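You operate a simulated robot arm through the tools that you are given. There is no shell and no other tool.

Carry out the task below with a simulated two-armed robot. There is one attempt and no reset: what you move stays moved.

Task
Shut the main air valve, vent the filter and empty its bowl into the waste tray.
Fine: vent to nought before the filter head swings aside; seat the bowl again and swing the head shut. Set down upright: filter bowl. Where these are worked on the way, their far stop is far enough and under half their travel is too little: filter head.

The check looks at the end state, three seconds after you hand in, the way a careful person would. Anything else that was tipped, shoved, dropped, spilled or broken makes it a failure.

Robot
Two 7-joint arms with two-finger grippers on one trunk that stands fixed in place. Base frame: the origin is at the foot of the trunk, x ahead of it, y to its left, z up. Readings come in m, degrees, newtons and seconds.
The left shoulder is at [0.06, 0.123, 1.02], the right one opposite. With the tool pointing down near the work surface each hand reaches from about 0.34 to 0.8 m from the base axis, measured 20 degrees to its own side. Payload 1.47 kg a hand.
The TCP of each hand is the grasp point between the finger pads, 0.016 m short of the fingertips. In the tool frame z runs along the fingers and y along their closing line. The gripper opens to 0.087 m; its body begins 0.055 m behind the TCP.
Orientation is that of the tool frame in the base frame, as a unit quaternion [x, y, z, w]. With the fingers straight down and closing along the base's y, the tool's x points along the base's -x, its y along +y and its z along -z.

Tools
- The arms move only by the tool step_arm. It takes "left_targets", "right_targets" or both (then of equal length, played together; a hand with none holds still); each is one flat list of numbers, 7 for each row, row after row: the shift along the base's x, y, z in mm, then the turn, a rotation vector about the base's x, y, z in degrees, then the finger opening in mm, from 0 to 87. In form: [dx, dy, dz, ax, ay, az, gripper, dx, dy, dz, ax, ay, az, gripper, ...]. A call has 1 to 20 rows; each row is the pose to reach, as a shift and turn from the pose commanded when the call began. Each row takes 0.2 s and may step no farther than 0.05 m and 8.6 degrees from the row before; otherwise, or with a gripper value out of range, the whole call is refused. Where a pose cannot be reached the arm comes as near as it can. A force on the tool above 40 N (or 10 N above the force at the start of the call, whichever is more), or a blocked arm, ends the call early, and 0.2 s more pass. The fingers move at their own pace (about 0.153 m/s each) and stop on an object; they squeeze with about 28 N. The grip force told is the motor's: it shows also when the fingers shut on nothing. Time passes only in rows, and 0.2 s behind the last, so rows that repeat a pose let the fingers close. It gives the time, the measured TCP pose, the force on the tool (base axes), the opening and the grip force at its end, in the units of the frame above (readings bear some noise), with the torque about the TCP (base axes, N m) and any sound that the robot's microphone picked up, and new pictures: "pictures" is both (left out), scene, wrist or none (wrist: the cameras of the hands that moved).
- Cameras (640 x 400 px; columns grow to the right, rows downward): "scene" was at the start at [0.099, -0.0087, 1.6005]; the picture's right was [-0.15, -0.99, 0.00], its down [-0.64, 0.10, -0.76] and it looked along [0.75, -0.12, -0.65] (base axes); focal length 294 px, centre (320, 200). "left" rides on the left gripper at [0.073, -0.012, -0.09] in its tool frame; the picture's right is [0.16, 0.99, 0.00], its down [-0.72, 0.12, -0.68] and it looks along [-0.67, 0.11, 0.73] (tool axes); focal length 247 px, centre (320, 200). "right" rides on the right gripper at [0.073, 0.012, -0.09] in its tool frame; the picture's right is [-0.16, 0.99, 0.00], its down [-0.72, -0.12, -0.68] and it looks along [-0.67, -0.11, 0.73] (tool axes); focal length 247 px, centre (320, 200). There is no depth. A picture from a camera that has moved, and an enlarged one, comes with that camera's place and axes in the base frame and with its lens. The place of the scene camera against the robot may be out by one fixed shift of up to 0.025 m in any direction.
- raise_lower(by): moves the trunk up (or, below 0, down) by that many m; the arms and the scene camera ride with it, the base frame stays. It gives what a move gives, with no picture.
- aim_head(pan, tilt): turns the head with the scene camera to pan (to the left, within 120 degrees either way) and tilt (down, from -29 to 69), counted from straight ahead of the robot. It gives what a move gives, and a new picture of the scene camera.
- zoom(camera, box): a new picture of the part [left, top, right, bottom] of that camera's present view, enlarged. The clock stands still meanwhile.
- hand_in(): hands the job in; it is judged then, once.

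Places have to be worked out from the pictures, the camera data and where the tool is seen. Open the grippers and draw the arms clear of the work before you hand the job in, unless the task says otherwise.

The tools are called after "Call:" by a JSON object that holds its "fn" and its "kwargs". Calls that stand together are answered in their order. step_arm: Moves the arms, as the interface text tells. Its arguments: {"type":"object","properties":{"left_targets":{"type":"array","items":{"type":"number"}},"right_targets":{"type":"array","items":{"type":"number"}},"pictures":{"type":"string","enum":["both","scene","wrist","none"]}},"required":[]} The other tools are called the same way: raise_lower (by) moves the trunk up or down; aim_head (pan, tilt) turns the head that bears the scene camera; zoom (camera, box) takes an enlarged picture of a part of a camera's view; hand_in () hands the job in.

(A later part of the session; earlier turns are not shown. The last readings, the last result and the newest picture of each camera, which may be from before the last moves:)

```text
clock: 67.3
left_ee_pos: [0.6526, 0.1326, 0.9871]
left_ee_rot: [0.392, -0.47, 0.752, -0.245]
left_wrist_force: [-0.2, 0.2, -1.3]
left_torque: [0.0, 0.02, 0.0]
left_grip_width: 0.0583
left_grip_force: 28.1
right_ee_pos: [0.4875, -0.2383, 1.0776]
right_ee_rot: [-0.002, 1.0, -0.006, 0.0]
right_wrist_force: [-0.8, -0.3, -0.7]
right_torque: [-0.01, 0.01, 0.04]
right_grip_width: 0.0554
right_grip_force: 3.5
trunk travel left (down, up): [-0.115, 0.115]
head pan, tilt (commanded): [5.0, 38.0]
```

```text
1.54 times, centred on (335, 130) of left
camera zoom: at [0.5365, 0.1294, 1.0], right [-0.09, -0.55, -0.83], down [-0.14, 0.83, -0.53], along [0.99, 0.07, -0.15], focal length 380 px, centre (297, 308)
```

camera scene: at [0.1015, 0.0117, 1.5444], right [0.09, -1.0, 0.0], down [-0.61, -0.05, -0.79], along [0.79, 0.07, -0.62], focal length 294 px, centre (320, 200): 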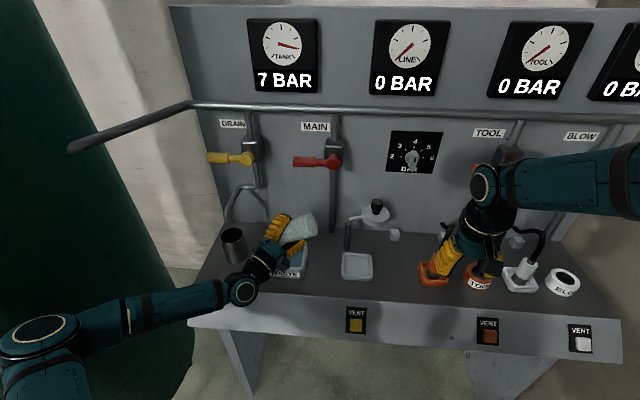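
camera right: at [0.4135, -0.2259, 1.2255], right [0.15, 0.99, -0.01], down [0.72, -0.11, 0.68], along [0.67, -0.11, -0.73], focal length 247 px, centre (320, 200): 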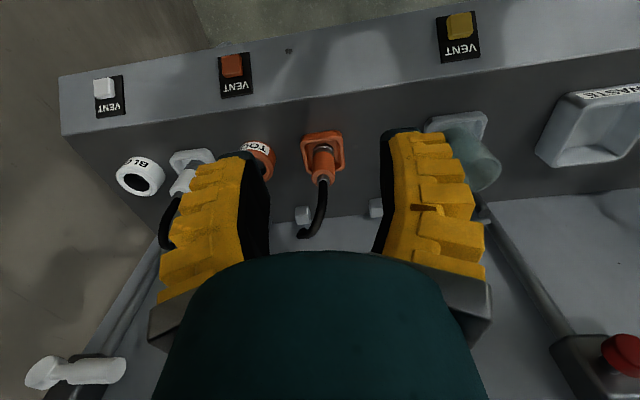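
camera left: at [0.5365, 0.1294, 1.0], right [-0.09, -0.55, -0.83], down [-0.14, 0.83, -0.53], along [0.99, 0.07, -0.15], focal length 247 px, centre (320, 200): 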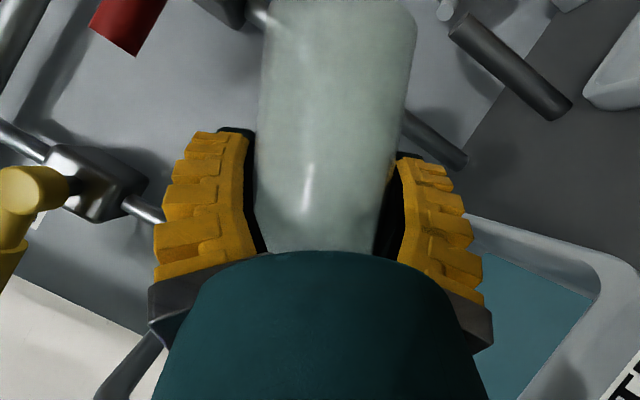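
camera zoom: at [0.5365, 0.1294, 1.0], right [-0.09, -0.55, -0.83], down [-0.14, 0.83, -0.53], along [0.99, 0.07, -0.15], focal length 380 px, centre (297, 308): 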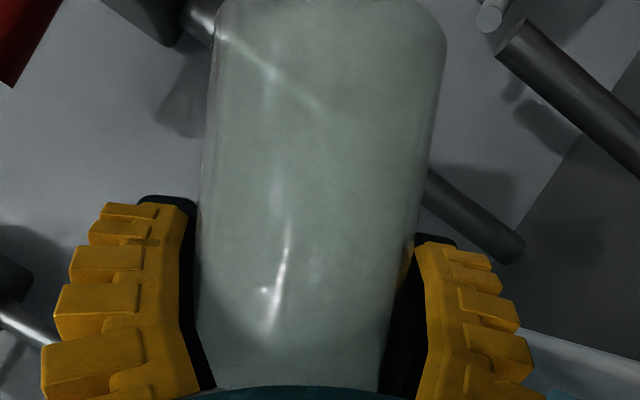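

The bowl is empty and nothing fell outside. I roll it back upright over the tray, rising a little.

Call:
{"fn": "step_arm", "kwargs": {"left_targets": [0, -1, 2, 5, 0, 0, 50, 0, -3, 4, 13, 0, 0, 50, 0, -5, 6, 21, 0, 0, 50, 0, -8, 8, 29, 0, 0, 50, 0, -11, 10, 37, 0, 0, 50, 0, -14, 12, 45, 0, 0, 50, 0, -18, 14, 53, 0, 0, 50, 0, -20, 17, 61, 0, 0, 50, 0, -22, 20, 69, 0, 0, 50, 0, -24, 24, 77, 0, 0, 50, 0, -26, 28, 85, 0, 0, 50, 0, -28, 32, 93, 0, 0, 50, 0, -29, 36, 101, 0, 0, 50, 0, -30, 40, 109, 0, 0, 50, 0, -30, 42, 116, 0, 0, 50, 0, -30, 42, 116, 0, 0, 50], "pictures": "both"}}

Call:
{"fn": "zoom", "kwargs": {"camera": "left", "box": [200, 0, 440, 150]}}

```text
clock: 70.7
left_ee_pos: [0.6539, 0.104, 1.0285]
left_ee_rot: [0.0, 0.887, 0.001, 0.461]
left_wrist_force: [1.1, 0.2, -0.9]
left_torque: [0.01, -0.03, -0.03]
left_grip_width: 0.058
left_grip_force: 28.2
right_ee_pos: [0.4862, -0.2391, 1.0784]
right_ee_rot: [-0.002, 1.0, -0.007, 0.001]
right_wrist_force: [0.7, 0.3, 0.8]
right_torque: [0.01, 0.01, 0.02]
right_grip_width: 0.0553
right_grip_force: 3.9
trunk travel left (down, up): [-0.115, 0.115]
head pan, tilt (commanded): [5.0, 38.0]
camera scene: at [0.1015, 0.0121, 1.5444], right [0.09, -1.0, 0.0], down [-0.61, -0.05, -0.79], along [0.79, 0.07, -0.62], focal length 294 px, centre (320, 200)
camera left: at [0.5367, 0.0915, 1.019], right [-0.09, 0.99, -0.13], down [-0.14, 0.11, 0.98], along [0.99, 0.11, 0.13], focal length 247 px, centre (320, 200)
```

scene: 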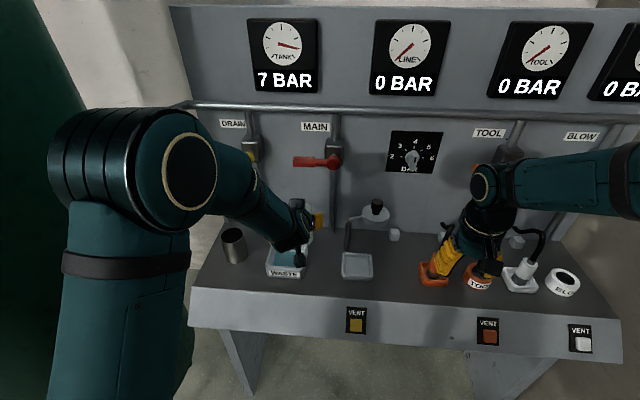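
left: 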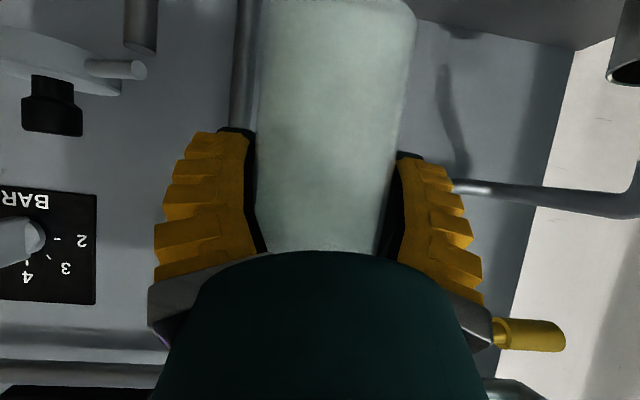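

```text
2.67 times, centred on (320, 75) of left
camera zoom: at [0.5367, 0.0915, 1.019], right [-0.09, 0.99, -0.13], down [-0.14, 0.11, 0.98], along [0.99, 0.11, 0.13], focal length 659 px, centre (320, 533)
```

zoom: 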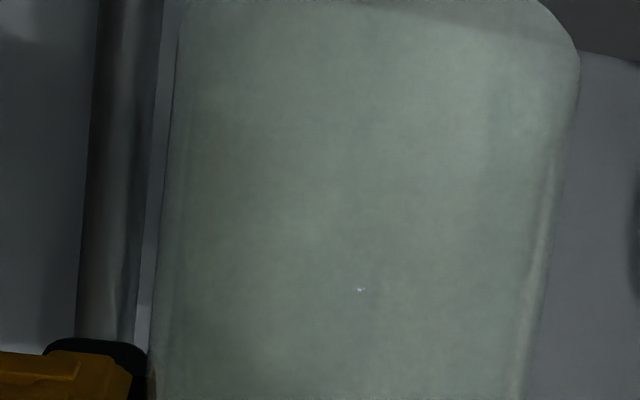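

Upright and empty, grip unchanged. I carry it back over its socket and come partway down.

Call:
{"fn": "step_arm", "kwargs": {"left_targets": [0, -5, 0, 0, 0, 0, 50, 0, -20, 0, 0, 0, 0, 50, 0, -40, 0, 0, 0, 0, 50, 0, -62, 0, 0, 0, 0, 50, 0, -84, 0, 0, 0, 0, 50, 0, -106, 0, 0, 0, 0, 50, 0, -126, 0, 0, 0, 0, 50, 0, -142, 0, 0, 0, 0, 50, 0, -150, 0, 0, 0, 0, 50, 0, -152, 0, 0, 0, 0, 50, 0, -152, -15, 0, 0, 0, 50, 0, -152, -35, 0, 0, 0, 50, 0, -152, -55, 0, 0, 0, 50, 0, -152, -70, 0, 0, 0, 50, 0, -152, -70, 0, 0, 0, 50], "pictures": "both"}}

Call:
{"fn": "zoom", "kwargs": {"camera": "left", "box": [180, 0, 500, 200]}}

Call:
{"fn": "zoom", "kwargs": {"camera": "scene", "box": [220, 180, 400, 300]}}

```text
clock: 73.9
left_ee_pos: [0.6541, -0.0501, 0.9583]
left_ee_rot: [0.0, 0.887, 0.0, 0.461]
left_wrist_force: [0.1, 0.3, -0.4]
left_torque: [0.01, 0.01, 0.02]
left_grip_width: 0.0578
left_grip_force: 28.1
right_ee_pos: [0.4876, -0.238, 1.0772]
right_ee_rot: [-0.002, 1.0, -0.006, 0.0]
right_wrist_force: [-0.2, 1.0, 1.4]
right_torque: [-0.01, 0.02, -0.05]
right_grip_width: 0.0552
right_grip_force: 3.8
trunk travel left (down, up): [-0.115, 0.115]
head pan, tilt (commanded): [5.0, 38.0]
camera scene: at [0.1014, 0.0117, 1.5444], right [0.09, -1.0, 0.0], down [-0.61, -0.05, -0.79], along [0.79, 0.07, -0.62], focal length 294 px, centre (320, 200)
camera left: at [0.5374, -0.0618, 0.9491], right [-0.09, 0.99, -0.13], down [-0.14, 0.12, 0.98], along [0.99, 0.11, 0.13], focal length 247 px, centre (320, 200)
```

scene: 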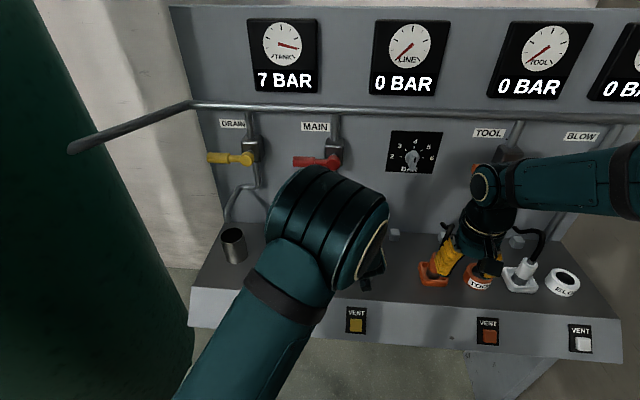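
left: 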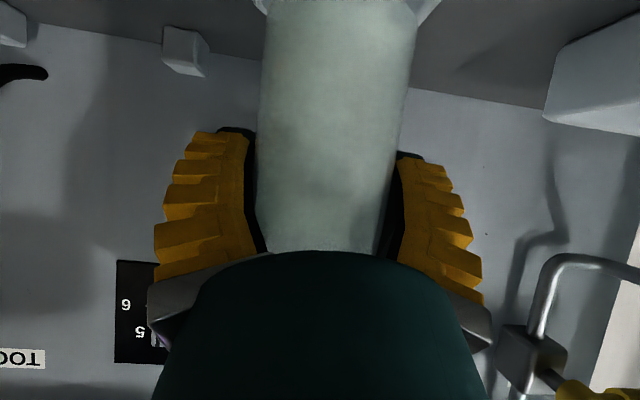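

```text
2.00 times, centred on (340, 100) of left
camera zoom: at [0.5374, -0.0618, 0.9491], right [-0.09, 0.99, -0.13], down [-0.14, 0.12, 0.98], along [0.99, 0.11, 0.13], focal length 494 px, centre (280, 400)
```

zoom: 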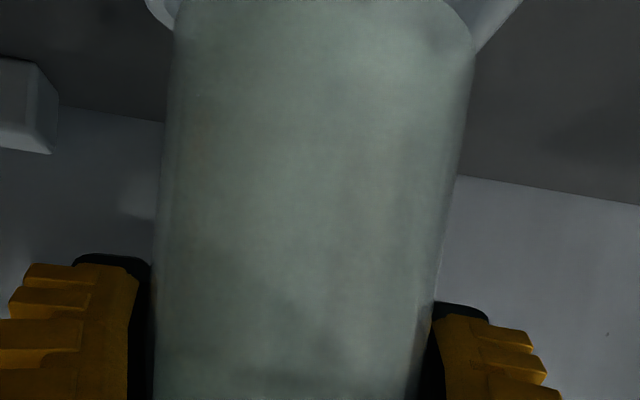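

```text
3.33 times, centred on (310, 240) of scene
camera zoom: at [0.1014, 0.0117, 1.5444], right [0.09, -1.0, 0.0], down [-0.61, -0.05, -0.79], along [0.79, 0.07, -0.62], focal length 981 px, centre (353, 67)
```

zoom: 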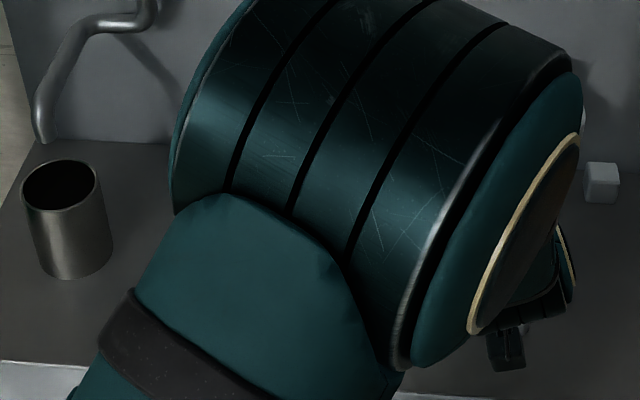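

Aligned over the socket. I lower the last 37 mm gently, watching for seating force.

Call:
{"fn": "step_arm", "kwargs": {"left_targets": [0, 0, -10, 0, 0, 0, 50, 0, 0, -18, 0, 0, 0, 50, 0, 0, -25, 0, 0, 0, 50, 0, 0, -30, 0, 0, 0, 50, 0, 0, -34, 0, 0, 0, 50, 0, 0, -37, 0, 0, 0, 50, 0, 0, -37, 0, 0, 0, 50], "pictures": "wrist"}}

```text
clock: 75.5
left_ee_pos: [0.6536, -0.0497, 0.9227]
left_ee_rot: [0.0, 0.886, 0.0, 0.463]
left_wrist_force: [1.8, 0.9, 7.5]
left_torque: [-0.12, 0.06, 0.04]
left_grip_width: 0.0578
left_grip_force: 27.8
right_ee_pos: [0.4859, -0.24, 1.0772]
right_ee_rot: [-0.001, 1.0, -0.006, 0.0]
right_wrist_force: [0.1, 0.5, -0.2]
right_torque: [-0.02, 0.01, -0.01]
right_grip_width: 0.0555
right_grip_force: 4.0
trunk travel left (down, up): [-0.115, 0.115]
head pan, tilt (commanded): [5.0, 38.0]
camera left: at [0.5369, -0.0612, 0.9136], right [-0.09, 0.99, -0.13], down [-0.15, 0.12, 0.98], along [0.99, 0.11, 0.13], focal length 247 px, centre (320, 200)
```

left: 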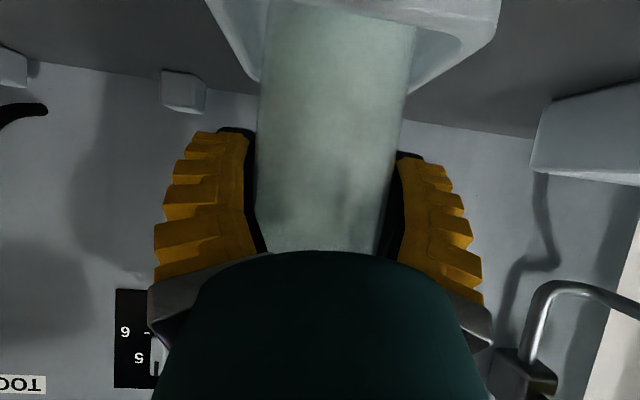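

Contact at 7.5 N with the hand at the same height as at pick-up (0.9227 vs 0.9215), so it's seated. I open the fingers slowly.

Call:
{"fn": "step_arm", "kwargs": {"left_targets": [0, 0, 1, 0, 0, 0, 62, 0, 0, 1, 0, 0, 0, 68, 0, 0, 1, 0, 0, 0, 76, 0, 0, 1, 0, 0, 0, 87, 0, 0, 1, 0, 0, 0, 87], "pictures": "wrist"}}

Call:
{"fn": "zoom", "kwargs": {"camera": "left", "box": [180, 0, 500, 200]}}

```text
clock: 76.7
left_ee_pos: [0.6525, -0.0484, 0.9218]
left_ee_rot: [0.001, 0.887, -0.001, 0.461]
left_wrist_force: [-0.4, -0.6, -0.4]
left_torque: [0.02, 0.03, 0.01]
left_grip_width: 0.087
left_grip_force: 0.0
right_ee_pos: [0.4885, -0.2392, 1.0782]
right_ee_rot: [-0.002, 1.0, -0.006, 0.001]
right_wrist_force: [-0.1, -0.6, -0.7]
right_torque: [-0.01, -0.01, -0.02]
right_grip_width: 0.0553
right_grip_force: 3.7
trunk travel left (down, up): [-0.115, 0.115]
head pan, tilt (commanded): [5.0, 38.0]
camera left: at [0.5366, -0.0616, 0.9134], right [-0.09, 0.99, -0.13], down [-0.14, 0.12, 0.98], along [0.99, 0.11, 0.13], focal length 247 px, centre (320, 200)
```

left: 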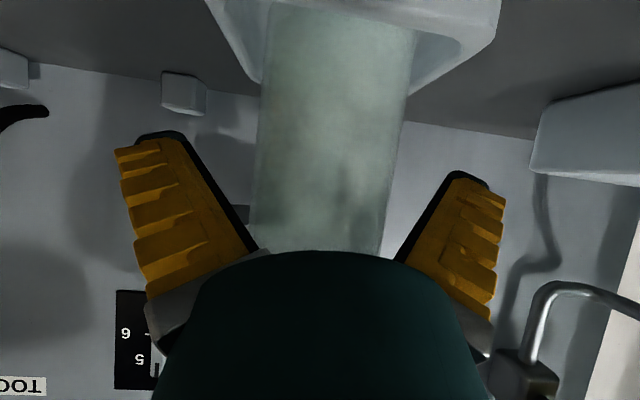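

```text
2.00 times, centred on (340, 100) of left
camera zoom: at [0.5366, -0.0616, 0.9134], right [-0.09, 0.99, -0.13], down [-0.14, 0.12, 0.98], along [0.99, 0.11, 0.13], focal length 494 px, centre (280, 400)
```

zoom: 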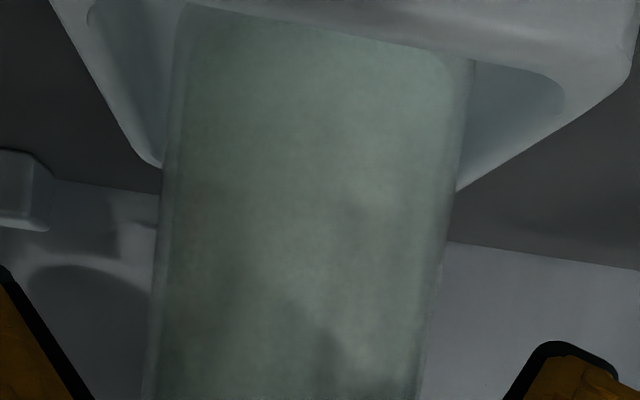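

The bowl stands seated. I withdraw the left hand back along its approach line and park it to the left.

Call:
{"fn": "step_arm", "kwargs": {"left_targets": [-22, 0, 16, 0, 0, 0, 87, -45, 0, 32, 0, 0, 0, 87, -68, 0, 48, 0, 0, 0, 87, -90, 0, 63, 0, 0, 0, 87, -115, 15, 95, 0, 0, 0, 87, -135, 45, 125, 0, 0, 0, 87, -145, 80, 145, 0, 0, 0, 87, -150, 120, 165, 0, 0, 0, 87, -155, 160, 180, 0, 0, 0, 87, -155, 200, 195, 0, 0, 0, 87, -155, 240, 210, 0, 0, 0, 87, -155, 240, 210, 0, 0, 0, 87], "pictures": "both"}}

Call:
{"fn": "zoom", "kwargs": {"camera": "scene", "box": [310, 190, 438, 290]}}

Call:
{"fn": "zoom", "kwargs": {"camera": "scene", "box": [220, 210, 348, 290]}}

```text
clock: 79.3
left_ee_pos: [0.4959, 0.1929, 1.1328]
left_ee_rot: [0.001, 0.887, 0.0, 0.462]
left_wrist_force: [-0.2, 0.1, 0.8]
left_torque: [-0.01, 0.03, 0.02]
left_grip_width: 0.0872
left_grip_force: 0.0
right_ee_pos: [0.487, -0.239, 1.0781]
right_ee_rot: [-0.001, 1.0, -0.006, 0.0]
right_wrist_force: [-0.5, -0.4, 0.3]
right_torque: [0.02, -0.01, 0.03]
right_grip_width: 0.0553
right_grip_force: 3.7
trunk travel left (down, up): [-0.115, 0.115]
head pan, tilt (commanded): [5.0, 38.0]
camera scene: at [0.1018, 0.0111, 1.5444], right [0.09, -1.0, 0.0], down [-0.61, -0.05, -0.79], along [0.78, 0.07, -0.62], focal length 294 px, centre (320, 200)
camera left: at [0.3806, 0.181, 1.1235], right [-0.09, 0.99, -0.13], down [-0.14, 0.11, 0.98], along [0.99, 0.11, 0.13], focal length 247 px, centre (320, 200)
```

scene: 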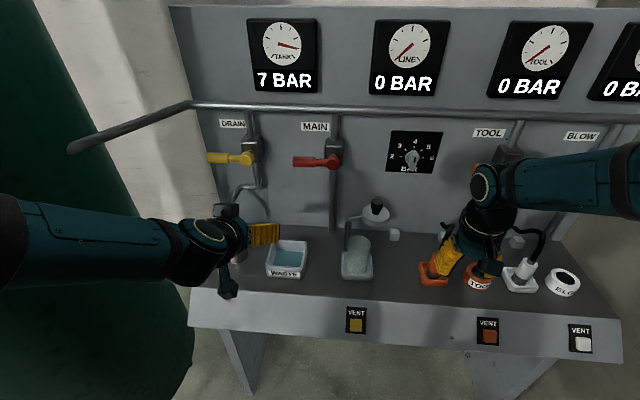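
left: 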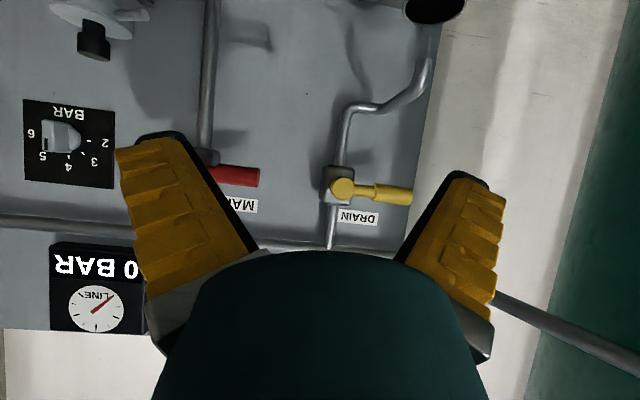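

```text
4.00 times, centred on (374, 240) of scene
camera zoom: at [0.1018, 0.0111, 1.5444], right [0.09, -1.0, 0.0], down [-0.61, -0.05, -0.79], along [0.78, 0.07, -0.62], focal length 1177 px, centre (104, 40)
```

zoom: 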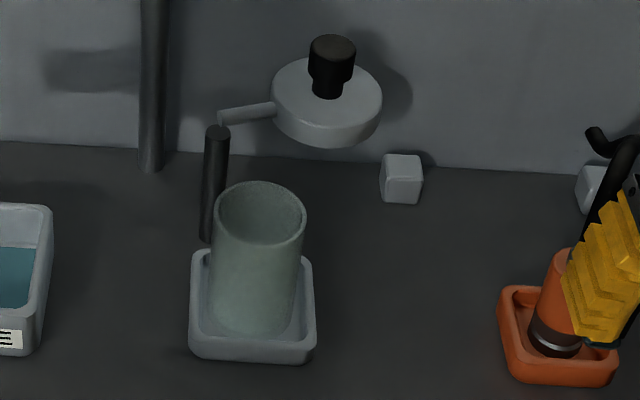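

```text
5.00 times, centred on (284, 250) of scene
camera zoom: at [0.1018, 0.0111, 1.5444], right [0.09, -1.0, 0.0], down [-0.61, -0.05, -0.79], along [0.78, 0.07, -0.62], focal length 1471 px, centre (500, -50)
```

zoom: 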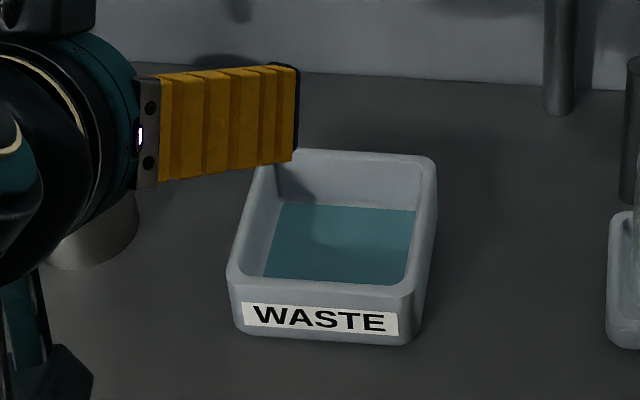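

The bowl is seated, upright and empty, and the tray holds all the liquid. Now I bring the right hand back to the open head, approaching above the knob near (0.751, -0.097).

Call:
{"fn": "step_arm", "kwargs": {"right_targets": [0, 29, 32, 0, 0, 0, 55, 33, 54, 47, 0, 0, 0, 55, 63, 79, 42, 0, 0, 0, 55, 93, 104, 22, 0, 0, 0, 55, 123, 124, 7, 0, 0, 7, 60, 153, 139, -8, 0, 0, 14, 60, 188, 142, -18, 0, 0, 21, 60, 223, 142, -23, 0, 0, 29, 60, 223, 142, -23, 0, 0, 29, 60], "pictures": "both"}}

Call:
{"fn": "zoom", "kwargs": {"camera": "right", "box": [200, 60, 440, 240]}}

```text
clock: 81.3
left_ee_pos: [0.497, 0.1937, 1.1332]
left_ee_rot: [0.0, 0.887, 0.0, 0.461]
left_wrist_force: [-0.4, -1.2, -0.6]
left_torque: [-0.02, 0.01, 0.0]
left_grip_width: 0.0871
left_grip_force: 0.0
right_ee_pos: [0.7071, -0.0958, 1.0537]
right_ee_rot: [-0.254, 0.967, -0.006, 0.002]
right_wrist_force: [-0.6, -0.1, -0.5]
right_torque: [0.0, -0.02, 0.01]
right_grip_width: 0.0644
right_grip_force: 3.0
trunk travel left (down, up): [-0.115, 0.115]
head pan, tilt (commanded): [5.0, 38.0]
camera scene: at [0.1004, 0.0116, 1.5446], right [0.09, -1.0, 0.0], down [-0.61, -0.05, -0.79], along [0.79, 0.07, -0.61], focal length 294 px, centre (320, 200)
camera right: at [0.6374, -0.121, 1.1426], right [-0.34, 0.94, -0.01], down [0.68, 0.26, 0.68], along [0.64, 0.23, -0.73], focal length 247 px, centre (320, 200)
```

scene: 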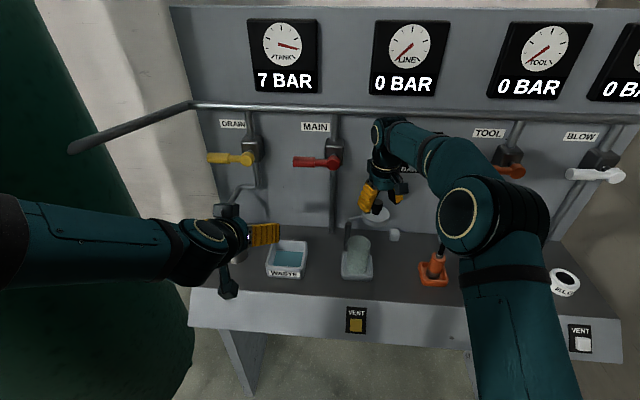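
right: 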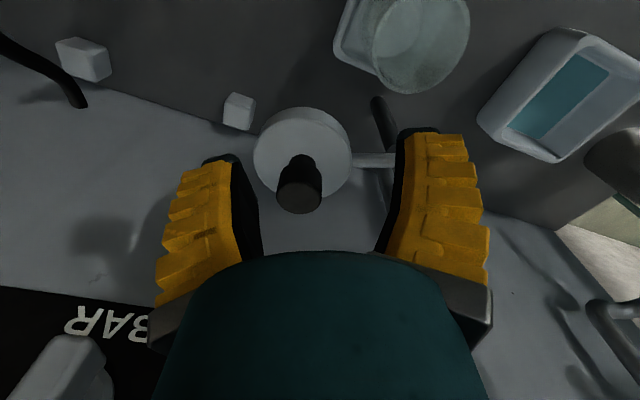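

```text
2.22 times, centred on (320, 150) of right
camera zoom: at [0.6374, -0.121, 1.1426], right [-0.34, 0.94, -0.01], down [0.68, 0.26, 0.68], along [0.64, 0.23, -0.73], focal length 549 px, centre (320, 311)
```

zoom: 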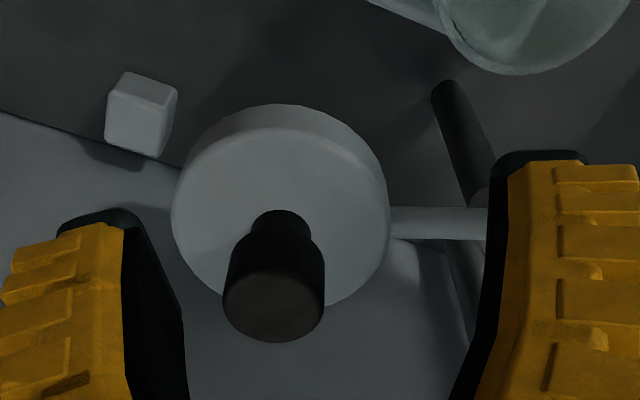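

The knob refines to (0.7525, -0.095). I move over it, descend and grip.

Call:
{"fn": "step_arm", "kwargs": {"right_targets": [21, 1, 0, 0, 0, 0, 60, 42, 2, 0, 0, 0, 0, 60, 42, 2, -20, 0, 0, 0, 60, 42, 2, -40, 0, 0, 0, 60, 42, 2, -57, 0, 0, 0, 60, 42, 2, -57, 0, 0, 0, 60, 42, 2, -57, 0, 0, 0, 40, 42, 2, -57, 0, 0, 0, 15, 42, 2, -57, 0, 0, 0, 15], "pictures": "both"}}

Call:
{"fn": "zoom", "kwargs": {"camera": "scene", "box": [310, 170, 438, 290]}}

```text
clock: 83.3
left_ee_pos: [0.4963, 0.1906, 1.1325]
left_ee_rot: [0.0, 0.887, 0.001, 0.462]
left_wrist_force: [0.1, -1.4, 0.6]
left_torque: [0.02, 0.0, -0.01]
left_grip_width: 0.0867
left_grip_force: 0.0
right_ee_pos: [0.7531, -0.0972, 0.9973]
right_ee_rot: [-0.252, 0.968, -0.005, 0.001]
right_wrist_force: [2.5, -7.0, -0.6]
right_torque: [0.17, -0.36, -0.03]
right_grip_width: 0.024
right_grip_force: 30.0
right hand out of reach, approached as far as the arm can: row 2
trunk travel left (down, up): [-0.115, 0.115]
head pan, tilt (commanded): [5.0, 38.0]
camera scene: at [0.1017, 0.0107, 1.5444], right [0.09, -1.0, 0.0], down [-0.61, -0.05, -0.79], along [0.78, 0.07, -0.62], focal length 294 px, centre (320, 200)
camera right: at [0.682, -0.1199, 1.0849], right [-0.34, 0.94, -0.01], down [0.68, 0.26, 0.68], along [0.64, 0.22, -0.73], focal length 247 px, centre (320, 200)
```

scene: 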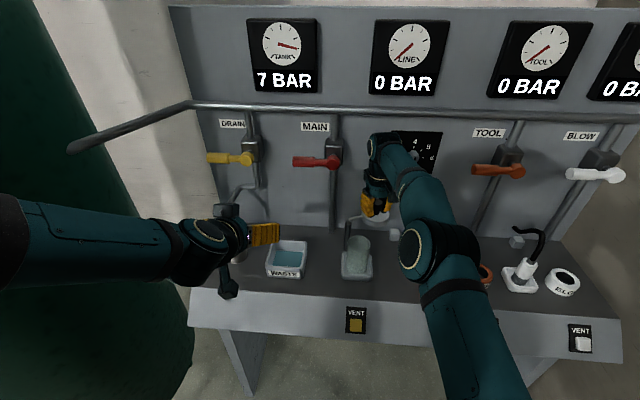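
right: 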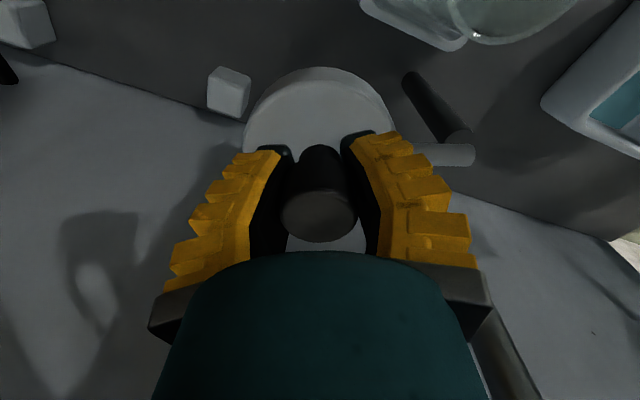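

```text
3.33 times, centred on (374, 230) of scene
camera zoom: at [0.1017, 0.0107, 1.5444], right [0.09, -1.0, 0.0], down [-0.61, -0.05, -0.79], along [0.78, 0.07, -0.62], focal length 981 px, centre (140, 100)
```

zoom: 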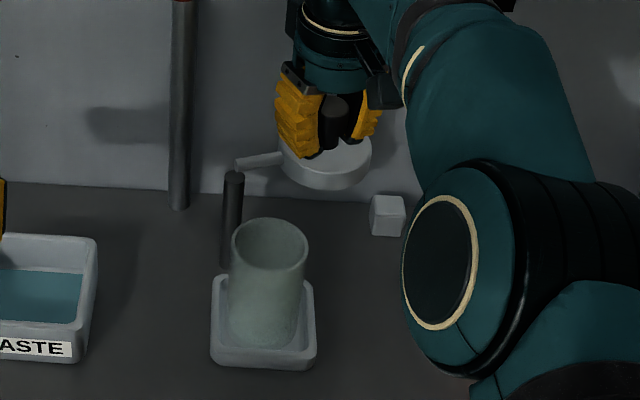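

Gripped firmly. Using a hinge fit of (0.7215, -0.033), R≈71.5 mm that matches all earlier points, I swing the head back leftwards, wrist following, first 45°.

Call:
{"fn": "step_arm", "kwargs": {"right_targets": [-7.6, -5.7, 0, 0, 0, -7.5, 15, -16.6, -8.1, 0, 0, 0, -15, 15, -25.9, -9.4, 0, 0, 0, -22.5, 15, -35.2, -9.3, 0, 0, 0, -30, 15, -44.5, -8.1, 0, 0, 0, -37.5, 15, -53.5, -5.7, 0, 0, 0, -45, 15], "pictures": "wrist"}}

```text
clock: 84.7
left_ee_pos: [0.4978, 0.1956, 1.1319]
left_ee_rot: [0.0, 0.887, -0.001, 0.462]
left_wrist_force: [-0.3, -0.5, 0.0]
left_torque: [0.01, 0.0, 0.01]
left_grip_width: 0.0871
left_grip_force: 0.0
right_ee_pos: [0.6977, -0.0968, 0.9978]
right_ee_rot: [0.137, 0.99, -0.005, -0.001]
right_wrist_force: [-0.7, 22.0, -12.4]
right_torque: [-0.06, -0.15, 0.64]
right_grip_width: 0.0238
right_grip_force: 29.9
trunk travel left (down, up): [-0.115, 0.115]
head pan, tilt (commanded): [5.0, 38.0]
camera right: at [0.631, -0.0645, 1.0853], right [0.42, 0.91, -0.01], down [0.67, -0.3, 0.68], along [0.61, -0.29, -0.73], focal length 247 px, centre (320, 200)
```

right: 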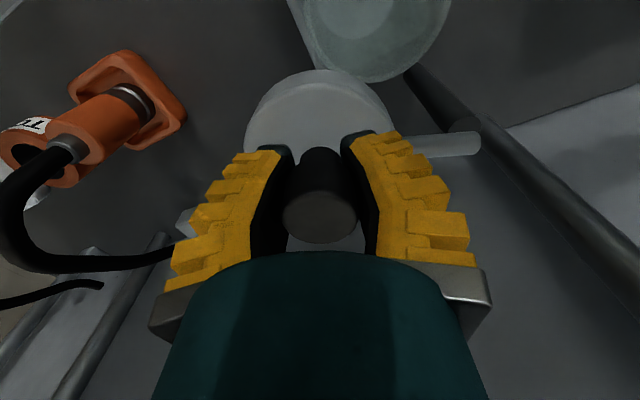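

Force of 22 N sideways shows the grip is slightly off-centre on the knob. I open the fingers to relax, view the knob, and re-centre before finishing the swing.

Call:
{"fn": "step_arm", "kwargs": {"right_targets": [0, 3, 0, 0, 0, 0, 25, 0, 4, 0, 0, 0, 0, 60, 0, 4, 0, 0, 0, 0, 60, 0, 4, 0, 0, 0, 0, 60], "pictures": "both"}}

Call:
{"fn": "zoom", "kwargs": {"camera": "right", "box": [220, 60, 420, 260]}}

Call:
{"fn": "zoom", "kwargs": {"camera": "scene", "box": [310, 170, 438, 290]}}

```text
clock: 85.7
left_ee_pos: [0.4968, 0.1921, 1.1331]
left_ee_rot: [0.001, 0.887, 0.0, 0.462]
left_wrist_force: [0.6, -0.4, 0.4]
left_torque: [0.02, 0.04, 0.04]
left_grip_width: 0.0871
left_grip_force: 0.0
right_ee_pos: [0.699, -0.0971, 0.9987]
right_ee_rot: [0.138, 0.99, -0.006, -0.001]
right_wrist_force: [-0.3, 0.3, 0.6]
right_torque: [0.01, 0.0, 0.0]
right_grip_width: 0.0645
right_grip_force: 3.4
trunk travel left (down, up): [-0.115, 0.115]
head pan, tilt (commanded): [5.0, 38.0]
camera scene: at [0.1015, 0.0117, 1.5444], right [0.09, -1.0, 0.0], down [-0.61, -0.05, -0.79], along [0.79, 0.07, -0.62], focal length 294 px, centre (320, 200)
camera right: at [0.6313, -0.0649, 1.0858], right [0.42, 0.91, -0.01], down [0.67, -0.3, 0.68], along [0.61, -0.3, -0.73], focal length 247 px, centre (320, 200)
```

scene: 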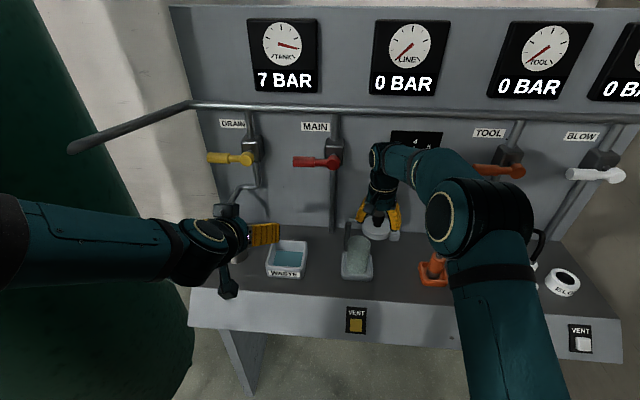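
right: 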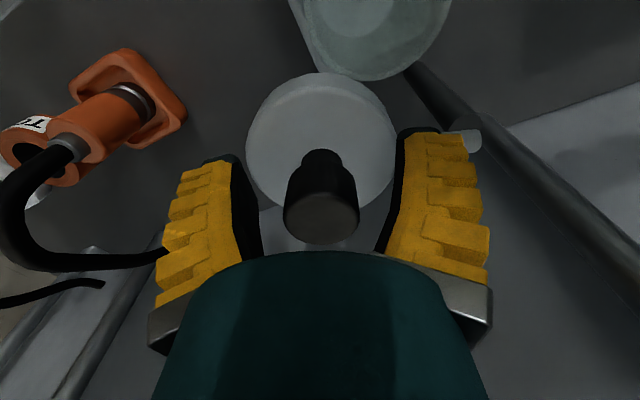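

```text
2.00 times, centred on (320, 160) of right
camera zoom: at [0.6313, -0.0649, 1.0858], right [0.42, 0.91, -0.01], down [0.67, -0.3, 0.68], along [0.61, -0.3, -0.73], focal length 494 px, centre (320, 280)
```

zoom: 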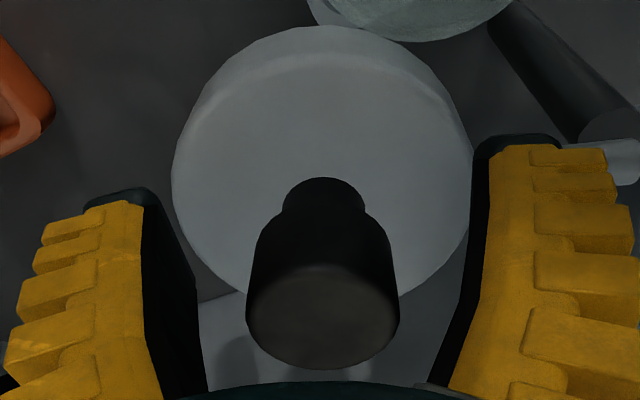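

```text
3.33 times, centred on (374, 230) of scene
camera zoom: at [0.1015, 0.0117, 1.5444], right [0.09, -1.0, 0.0], down [-0.61, -0.05, -0.79], along [0.79, 0.07, -0.62], focal length 981 px, centre (140, 100)
```

zoom: 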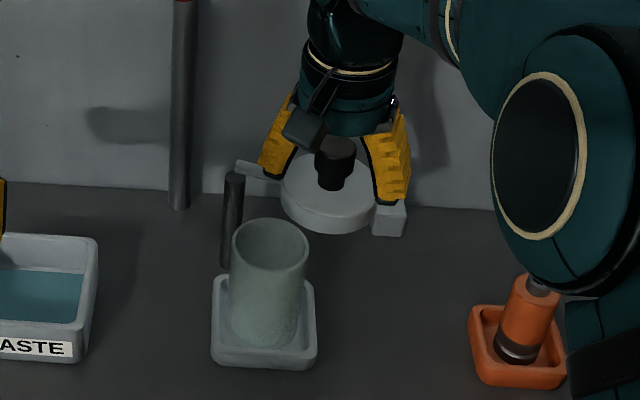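

Knob is at (0.701, -0.097). Circle-fitting the four camera fixes gives hinge (0.7234, -0.0201), R≈80 mm, matching the post seen. I re-centre, turn the open hand to about 0° yaw and grip again.

Call:
{"fn": "step_arm", "kwargs": {"right_targets": [2, 0, 0, 0, 0, 8, 60, 2, 0, 0, 0, 0, 16, 60, 2, 0, 0, 0, 0, 16, 60, 2, 0, 0, 0, 0, 16, 40, 2, 0, 0, 0, 0, 16, 15, 2, 0, 0, 0, 0, 16, 15], "pictures": "wrist"}}

```text
clock: 87.1
left_ee_pos: [0.4961, 0.1919, 1.132]
left_ee_rot: [0.0, 0.887, 0.0, 0.462]
left_wrist_force: [-0.4, 0.4, -0.5]
left_torque: [0.0, 0.01, 0.02]
left_grip_width: 0.087
left_grip_force: 0.0
right_ee_pos: [0.7012, -0.0967, 0.9981]
right_ee_rot: [-0.003, 1.0, -0.006, 0.0]
right_wrist_force: [0.5, -2.6, -1.1]
right_torque: [-0.04, -0.02, -0.03]
right_grip_width: 0.0248
right_grip_force: 30.1
trunk travel left (down, up): [-0.115, 0.115]
head pan, tilt (commanded): [5.0, 38.0]
camera right: at [0.6269, -0.0844, 1.0858], right [0.16, 0.99, -0.01], down [0.72, -0.11, 0.68], along [0.67, -0.11, -0.73], focal length 247 px, centre (320, 200)
```

right: 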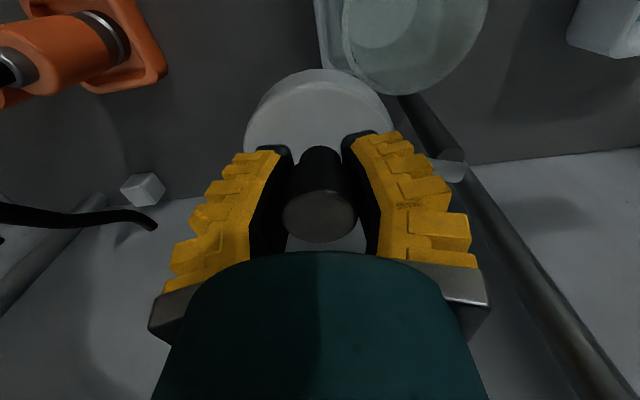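

The grip is now centred with almost no side force. I swing the head back toward the bowl along the fitted arc, 28° first.

Call:
{"fn": "step_arm", "kwargs": {"right_targets": [-8.5, 3.3, 0, 0, 0, -7, 15, -17.2, 7.7, 0, 0, 0, -14, 15, -25.3, 13.1, 0, 0, 0, -21, 15, -32.7, 19.5, 0, 0, 0, -28, 15], "pictures": "both"}}

Call:
{"fn": "zoom", "kwargs": {"camera": "scene", "box": [310, 180, 438, 290]}}

```text
clock: 88.1
left_ee_pos: [0.4967, 0.1937, 1.1336]
left_ee_rot: [0.001, 0.887, 0.0, 0.461]
left_wrist_force: [-0.6, 0.9, -0.2]
left_torque: [0.02, 0.03, 0.02]
left_grip_width: 0.0872
left_grip_force: 0.1
right_ee_pos: [0.6684, -0.0774, 0.998]
right_ee_rot: [0.242, 0.97, -0.007, -0.002]
right_wrist_force: [-1.5, -2.0, 0.5]
right_torque: [-0.07, 0.03, 0.04]
right_grip_width: 0.0245
right_grip_force: 29.7
trunk travel left (down, up): [-0.115, 0.115]
head pan, tilt (commanded): [5.0, 38.0]
camera scene: at [0.1011, 0.0115, 1.5444], right [0.09, -1.0, 0.0], down [-0.61, -0.05, -0.79], along [0.79, 0.07, -0.62], focal length 294 px, centre (320, 200)
camera right: at [0.6081, -0.0311, 1.0857], right [0.6, 0.8, -0.01], down [0.59, -0.43, 0.68], along [0.54, -0.42, -0.73], focal length 247 px, centre (320, 200)
```

scene: 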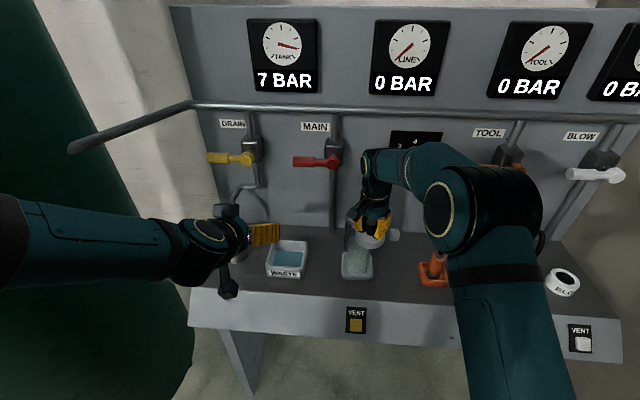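
right: 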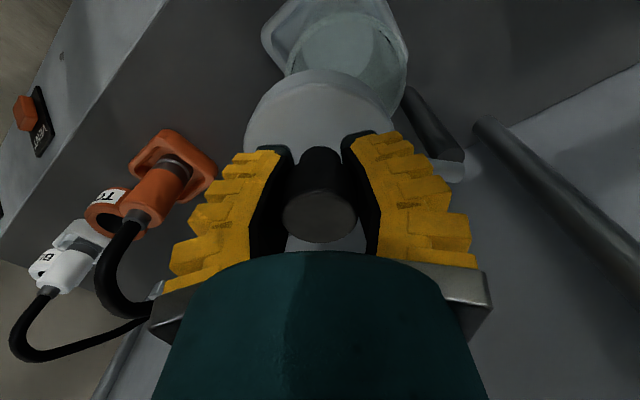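

```text
3.64 times, centred on (374, 235) of scene
camera zoom: at [0.1011, 0.0115, 1.5444], right [0.09, -1.0, 0.0], down [-0.61, -0.05, -0.79], along [0.79, 0.07, -0.62], focal length 1070 px, centre (124, 73)
```

zoom: 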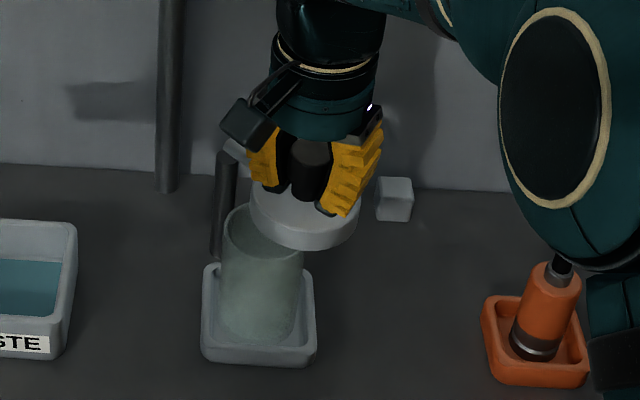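

Forces are near zero, so the fitted arc is right. I continue another 14°, watching for any rub on the bowl.

Call:
{"fn": "step_arm", "kwargs": {"right_targets": [-3.3, 3.5, 0, 0, 0, -3.5, 15, -6.5, 7.2, 0, 0, 0, -7, 15, -9.5, 11, 0, 0, 0, -10.5, 15, -12.1, 15.1, 0, 0, 0, -14, 15], "pictures": "both"}}

Call:
{"fn": "zoom", "kwargs": {"camera": "scene", "box": [310, 180, 438, 290]}}

```text
clock: 89.1
left_ee_pos: [0.4973, 0.1934, 1.1321]
left_ee_rot: [0.001, 0.887, 0.0, 0.461]
left_wrist_force: [-0.5, 0.1, 0.1]
left_torque: [-0.03, 0.0, 0.02]
left_grip_width: 0.0869
left_grip_force: 0.0
right_ee_pos: [0.6565, -0.0613, 0.9988]
right_ee_rot: [0.358, 0.934, -0.006, -0.002]
right_wrist_force: [-0.9, -0.2, -2.8]
right_torque: [-0.03, 0.0, 0.11]
right_grip_width: 0.0246
right_grip_force: 30.3
trunk travel left (down, up): [-0.115, 0.115]
head pan, tilt (commanded): [5.0, 38.0]
camera scene: at [0.1016, 0.0117, 1.5444], right [0.09, -1.0, 0.0], down [-0.61, -0.05, -0.79], along [0.78, 0.07, -0.62], focal length 294 px, centre (320, 200)
camera right: at [0.6089, -0.003, 1.0856], right [0.78, 0.63, -0.01], down [0.47, -0.56, 0.68], along [0.42, -0.53, -0.73], focal length 247 px, centre (320, 200)
```

scene: 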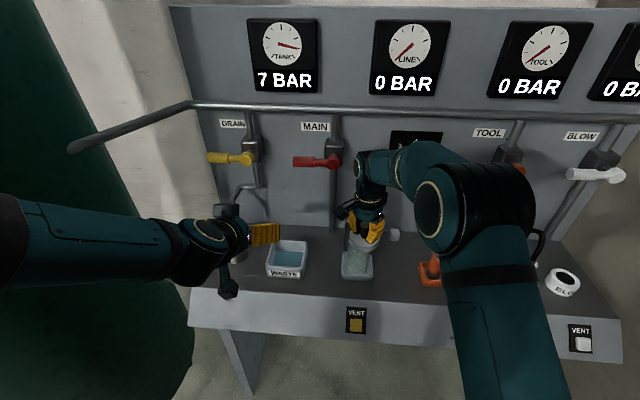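
right: 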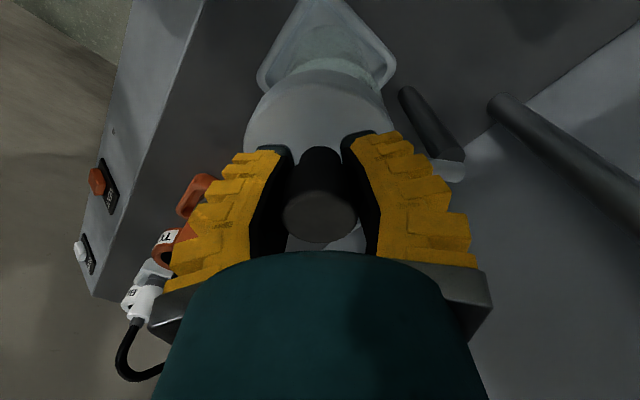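

```text
3.64 times, centred on (374, 235) of scene
camera zoom: at [0.1016, 0.0117, 1.5444], right [0.09, -1.0, 0.0], down [-0.61, -0.05, -0.79], along [0.78, 0.07, -0.62], focal length 1070 px, centre (124, 73)
```

zoom: 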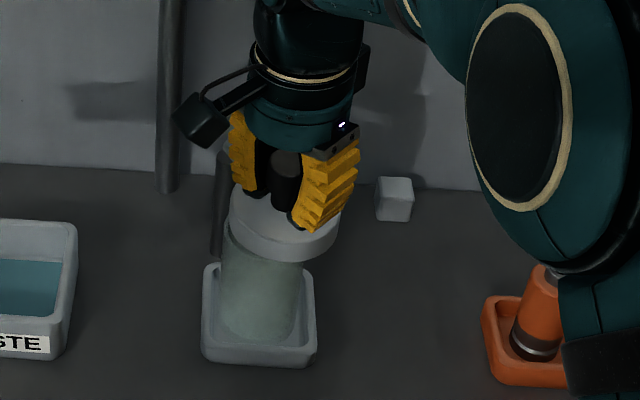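

Nearly shut and no force. I close the last ~9° and lean slightly into the shut stop.

Call:
{"fn": "step_arm", "kwargs": {"right_targets": [-2.5, 4.4, 0, 0, 0, -3.5, 15, -4.7, 8.6, 0, 0, 0, -7, 15, -5.8, 11.1, 0, 0, 0, -9, 15, -6.4, 12.8, 0, 0, 0, -10.5, 15], "pictures": "both"}}

Call:
{"fn": "zoom", "kwargs": {"camera": "scene", "box": [310, 180, 438, 290]}}

```text
clock: 90.1
left_ee_pos: [0.4979, 0.1924, 1.1317]
left_ee_rot: [0.0, 0.887, 0.001, 0.462]
left_wrist_force: [-0.1, 0.1, 0.8]
left_torque: [0.02, 0.01, 0.02]
left_grip_width: 0.0872
left_grip_force: 0.0
right_ee_pos: [0.6492, -0.05, 0.9981]
right_ee_rot: [0.442, 0.897, -0.005, -0.001]
right_wrist_force: [5.8, -0.2, -2.0]
right_torque: [-0.08, -0.03, 0.24]
right_grip_width: 0.0243
right_grip_force: 29.8
trunk travel left (down, up): [-0.115, 0.115]
head pan, tilt (commanded): [5.0, 38.0]
camera scene: at [0.1022, 0.0116, 1.5444], right [0.09, -1.0, 0.0], down [-0.61, -0.05, -0.79], along [0.78, 0.07, -0.62], focal length 294 px, centre (320, 200)
camera right: at [0.6146, 0.0156, 1.0854], right [0.88, 0.48, -0.01], down [0.36, -0.64, 0.68], along [0.32, -0.6, -0.73], focal length 247 px, centre (320, 200)
```

scene: 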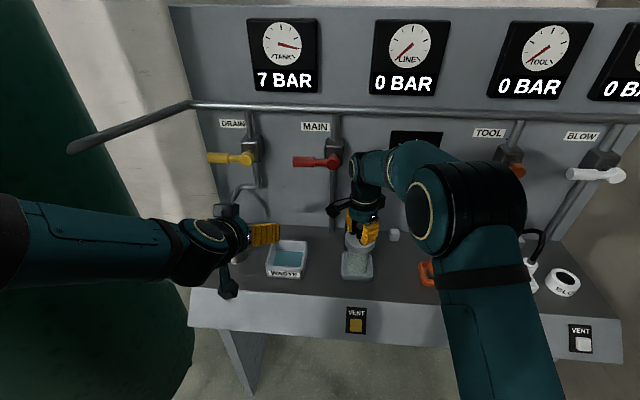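
right: 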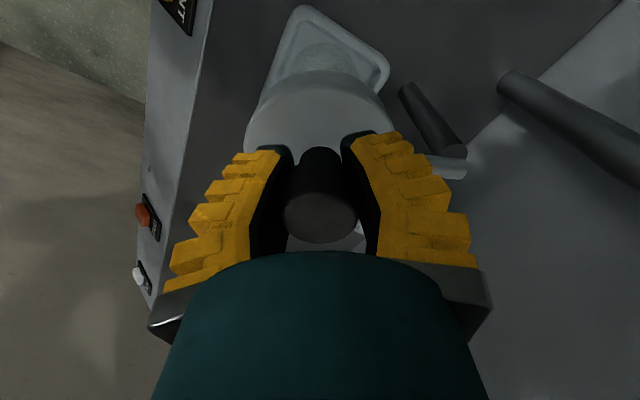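

```text
3.64 times, centred on (374, 235) of scene
camera zoom: at [0.1022, 0.0116, 1.5444], right [0.09, -1.0, 0.0], down [-0.61, -0.05, -0.79], along [0.78, 0.07, -0.62], focal length 1070 px, centre (124, 73)
```

zoom: 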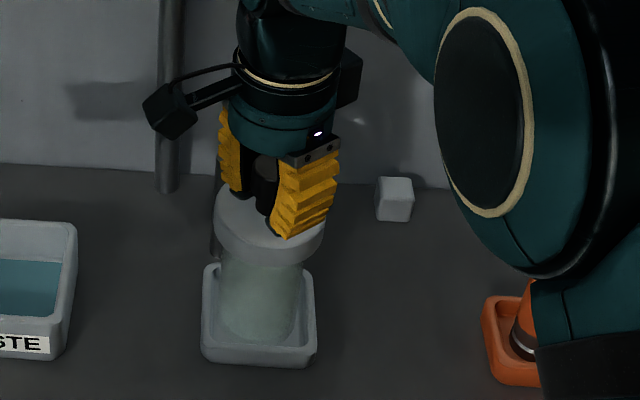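

At (0.649, -0.050) — the shut position. I lean a few millimetres further along the arc to feel the stop.

Call:
{"fn": "step_arm", "kwargs": {"right_targets": [-0.5, 2, 0, 0, 0, 0, 15, -0.5, 4, 0, 0, 0, 0, 15, 0, 5, 0, 0, 0, 0, 15, 0, 5, 0, 0, 0, 0, 15], "pictures": "wrist"}}

```text
clock: 91.1
left_ee_pos: [0.4976, 0.1897, 1.1329]
left_ee_rot: [0.001, 0.887, 0.001, 0.462]
left_wrist_force: [0.6, 0.4, -0.1]
left_torque: [0.01, -0.01, -0.01]
left_grip_width: 0.0869
left_grip_force: 0.0
right_ee_pos: [0.65, -0.0503, 0.9967]
right_ee_rot: [0.442, 0.897, -0.006, -0.003]
right_wrist_force: [2.7, -28.0, -0.5]
right_torque: [0.06, 0.08, 0.1]
right_grip_width: 0.0243
right_grip_force: 30.2
trunk travel left (down, up): [-0.115, 0.115]
head pan, tilt (commanded): [5.0, 38.0]
camera right: at [0.6149, 0.016, 1.085], right [0.88, 0.48, -0.01], down [0.36, -0.64, 0.68], along [0.32, -0.6, -0.73], focal length 247 px, centre (320, 200)
```

right: 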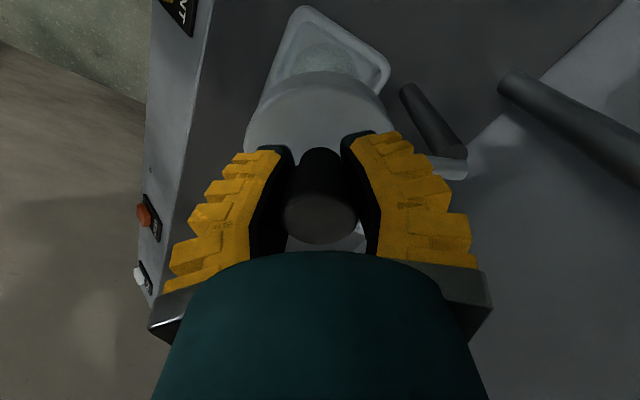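

28 N against me with no movement: the head is hard against its shut stop. I relax, open the fingers, lift clear and retreat to the right.

Call:
{"fn": "step_arm", "kwargs": {"right_targets": [0, -5, 0, 0, 0, 0, 15, 0, -5, 0, 0, 0, 0, 40, 0, -5, 0, 0, 0, 0, 60, 0, -5, 0, 0, 0, 0, 60, 0, -5, 25, 0, 0, 0, 60, 0, -5, 60, 0, 0, 0, 60, -20, -15, 90, 0, 0, 8, 60, -45, -35, 110, 0, 0, 16, 60, -70, -60, 125, 0, 0, 24, 60, -95, -90, 135, 0, 0, 32, 60, -115, -125, 140, 0, 0, 40, 60, -135, -160, 145, 0, 0, 48, 60, -150, -195, 150, 0, 0, 52, 60, -150, -195, 150, 0, 0, 52, 60], "pictures": "both"}}

Call:
{"fn": "zoom", "kwargs": {"camera": "scene", "box": [310, 180, 438, 290]}}

Call:
{"fn": "zoom", "kwargs": {"camera": "scene", "box": [210, 200, 338, 300]}}

```text
clock: 94.1
left_ee_pos: [0.4967, 0.1935, 1.1319]
left_ee_rot: [0.0, 0.887, 0.0, 0.462]
left_wrist_force: [0.4, -0.2, 0.9]
left_torque: [-0.04, 0.03, -0.01]
left_grip_width: 0.087
left_grip_force: 0.0
right_ee_pos: [0.4999, -0.2387, 1.1487]
right_ee_rot: [0.002, 1.0, -0.006, 0.0]
right_wrist_force: [0.1, -0.7, -0.3]
right_torque: [-0.01, -0.04, 0.01]
right_grip_width: 0.0647
right_grip_force: 2.9
trunk travel left (down, up): [-0.115, 0.115]
head pan, tilt (commanded): [5.0, 38.0]
camera scene: at [0.1017, 0.0121, 1.5444], right [0.09, -1.0, 0.0], down [-0.61, -0.05, -0.79], along [0.78, 0.07, -0.62], focal length 294 px, centre (320, 200)
camera right: at [0.4257, -0.2253, 1.2374], right [0.16, 0.99, -0.01], down [0.72, -0.11, 0.68], along [0.67, -0.12, -0.73], focal length 247 px, centre (320, 200)
```

scene: 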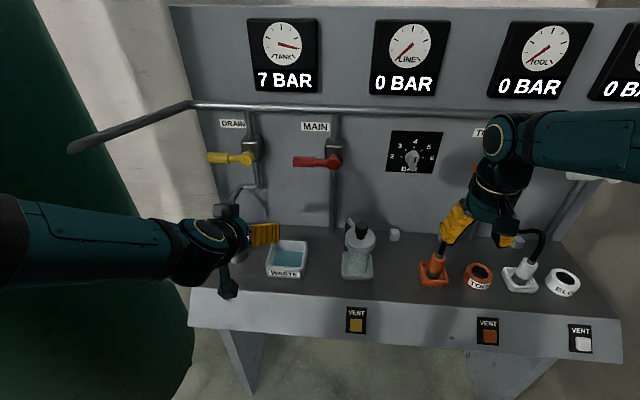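
right: 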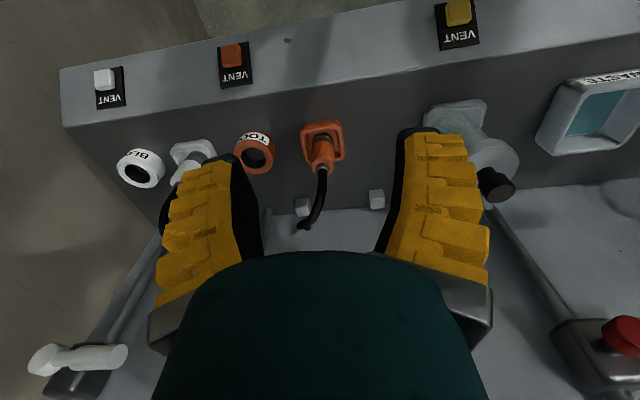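

```text
3.64 times, centred on (374, 235) of scene
camera zoom: at [0.1017, 0.0121, 1.5444], right [0.09, -1.0, 0.0], down [-0.61, -0.05, -0.79], along [0.78, 0.07, -0.62], focal length 1070 px, centre (124, 73)
```

zoom: 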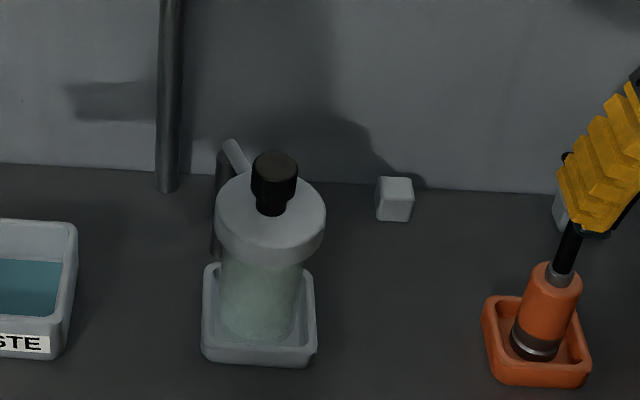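

```text
4.00 times, centred on (274, 250) of scene
camera zoom: at [0.1017, 0.0121, 1.5444], right [0.09, -1.0, 0.0], down [-0.61, -0.05, -0.79], along [0.78, 0.07, -0.62], focal length 1177 px, centre (504, 0)
```

zoom: 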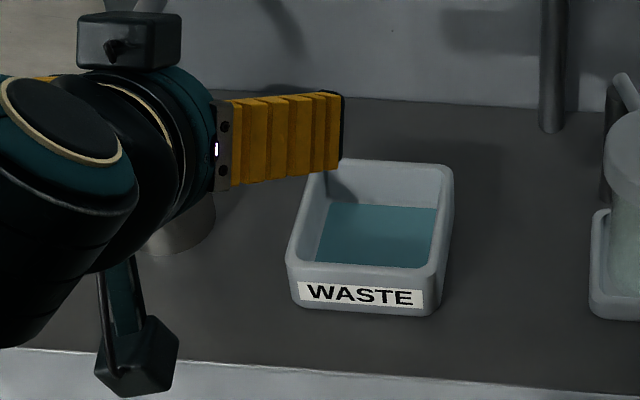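

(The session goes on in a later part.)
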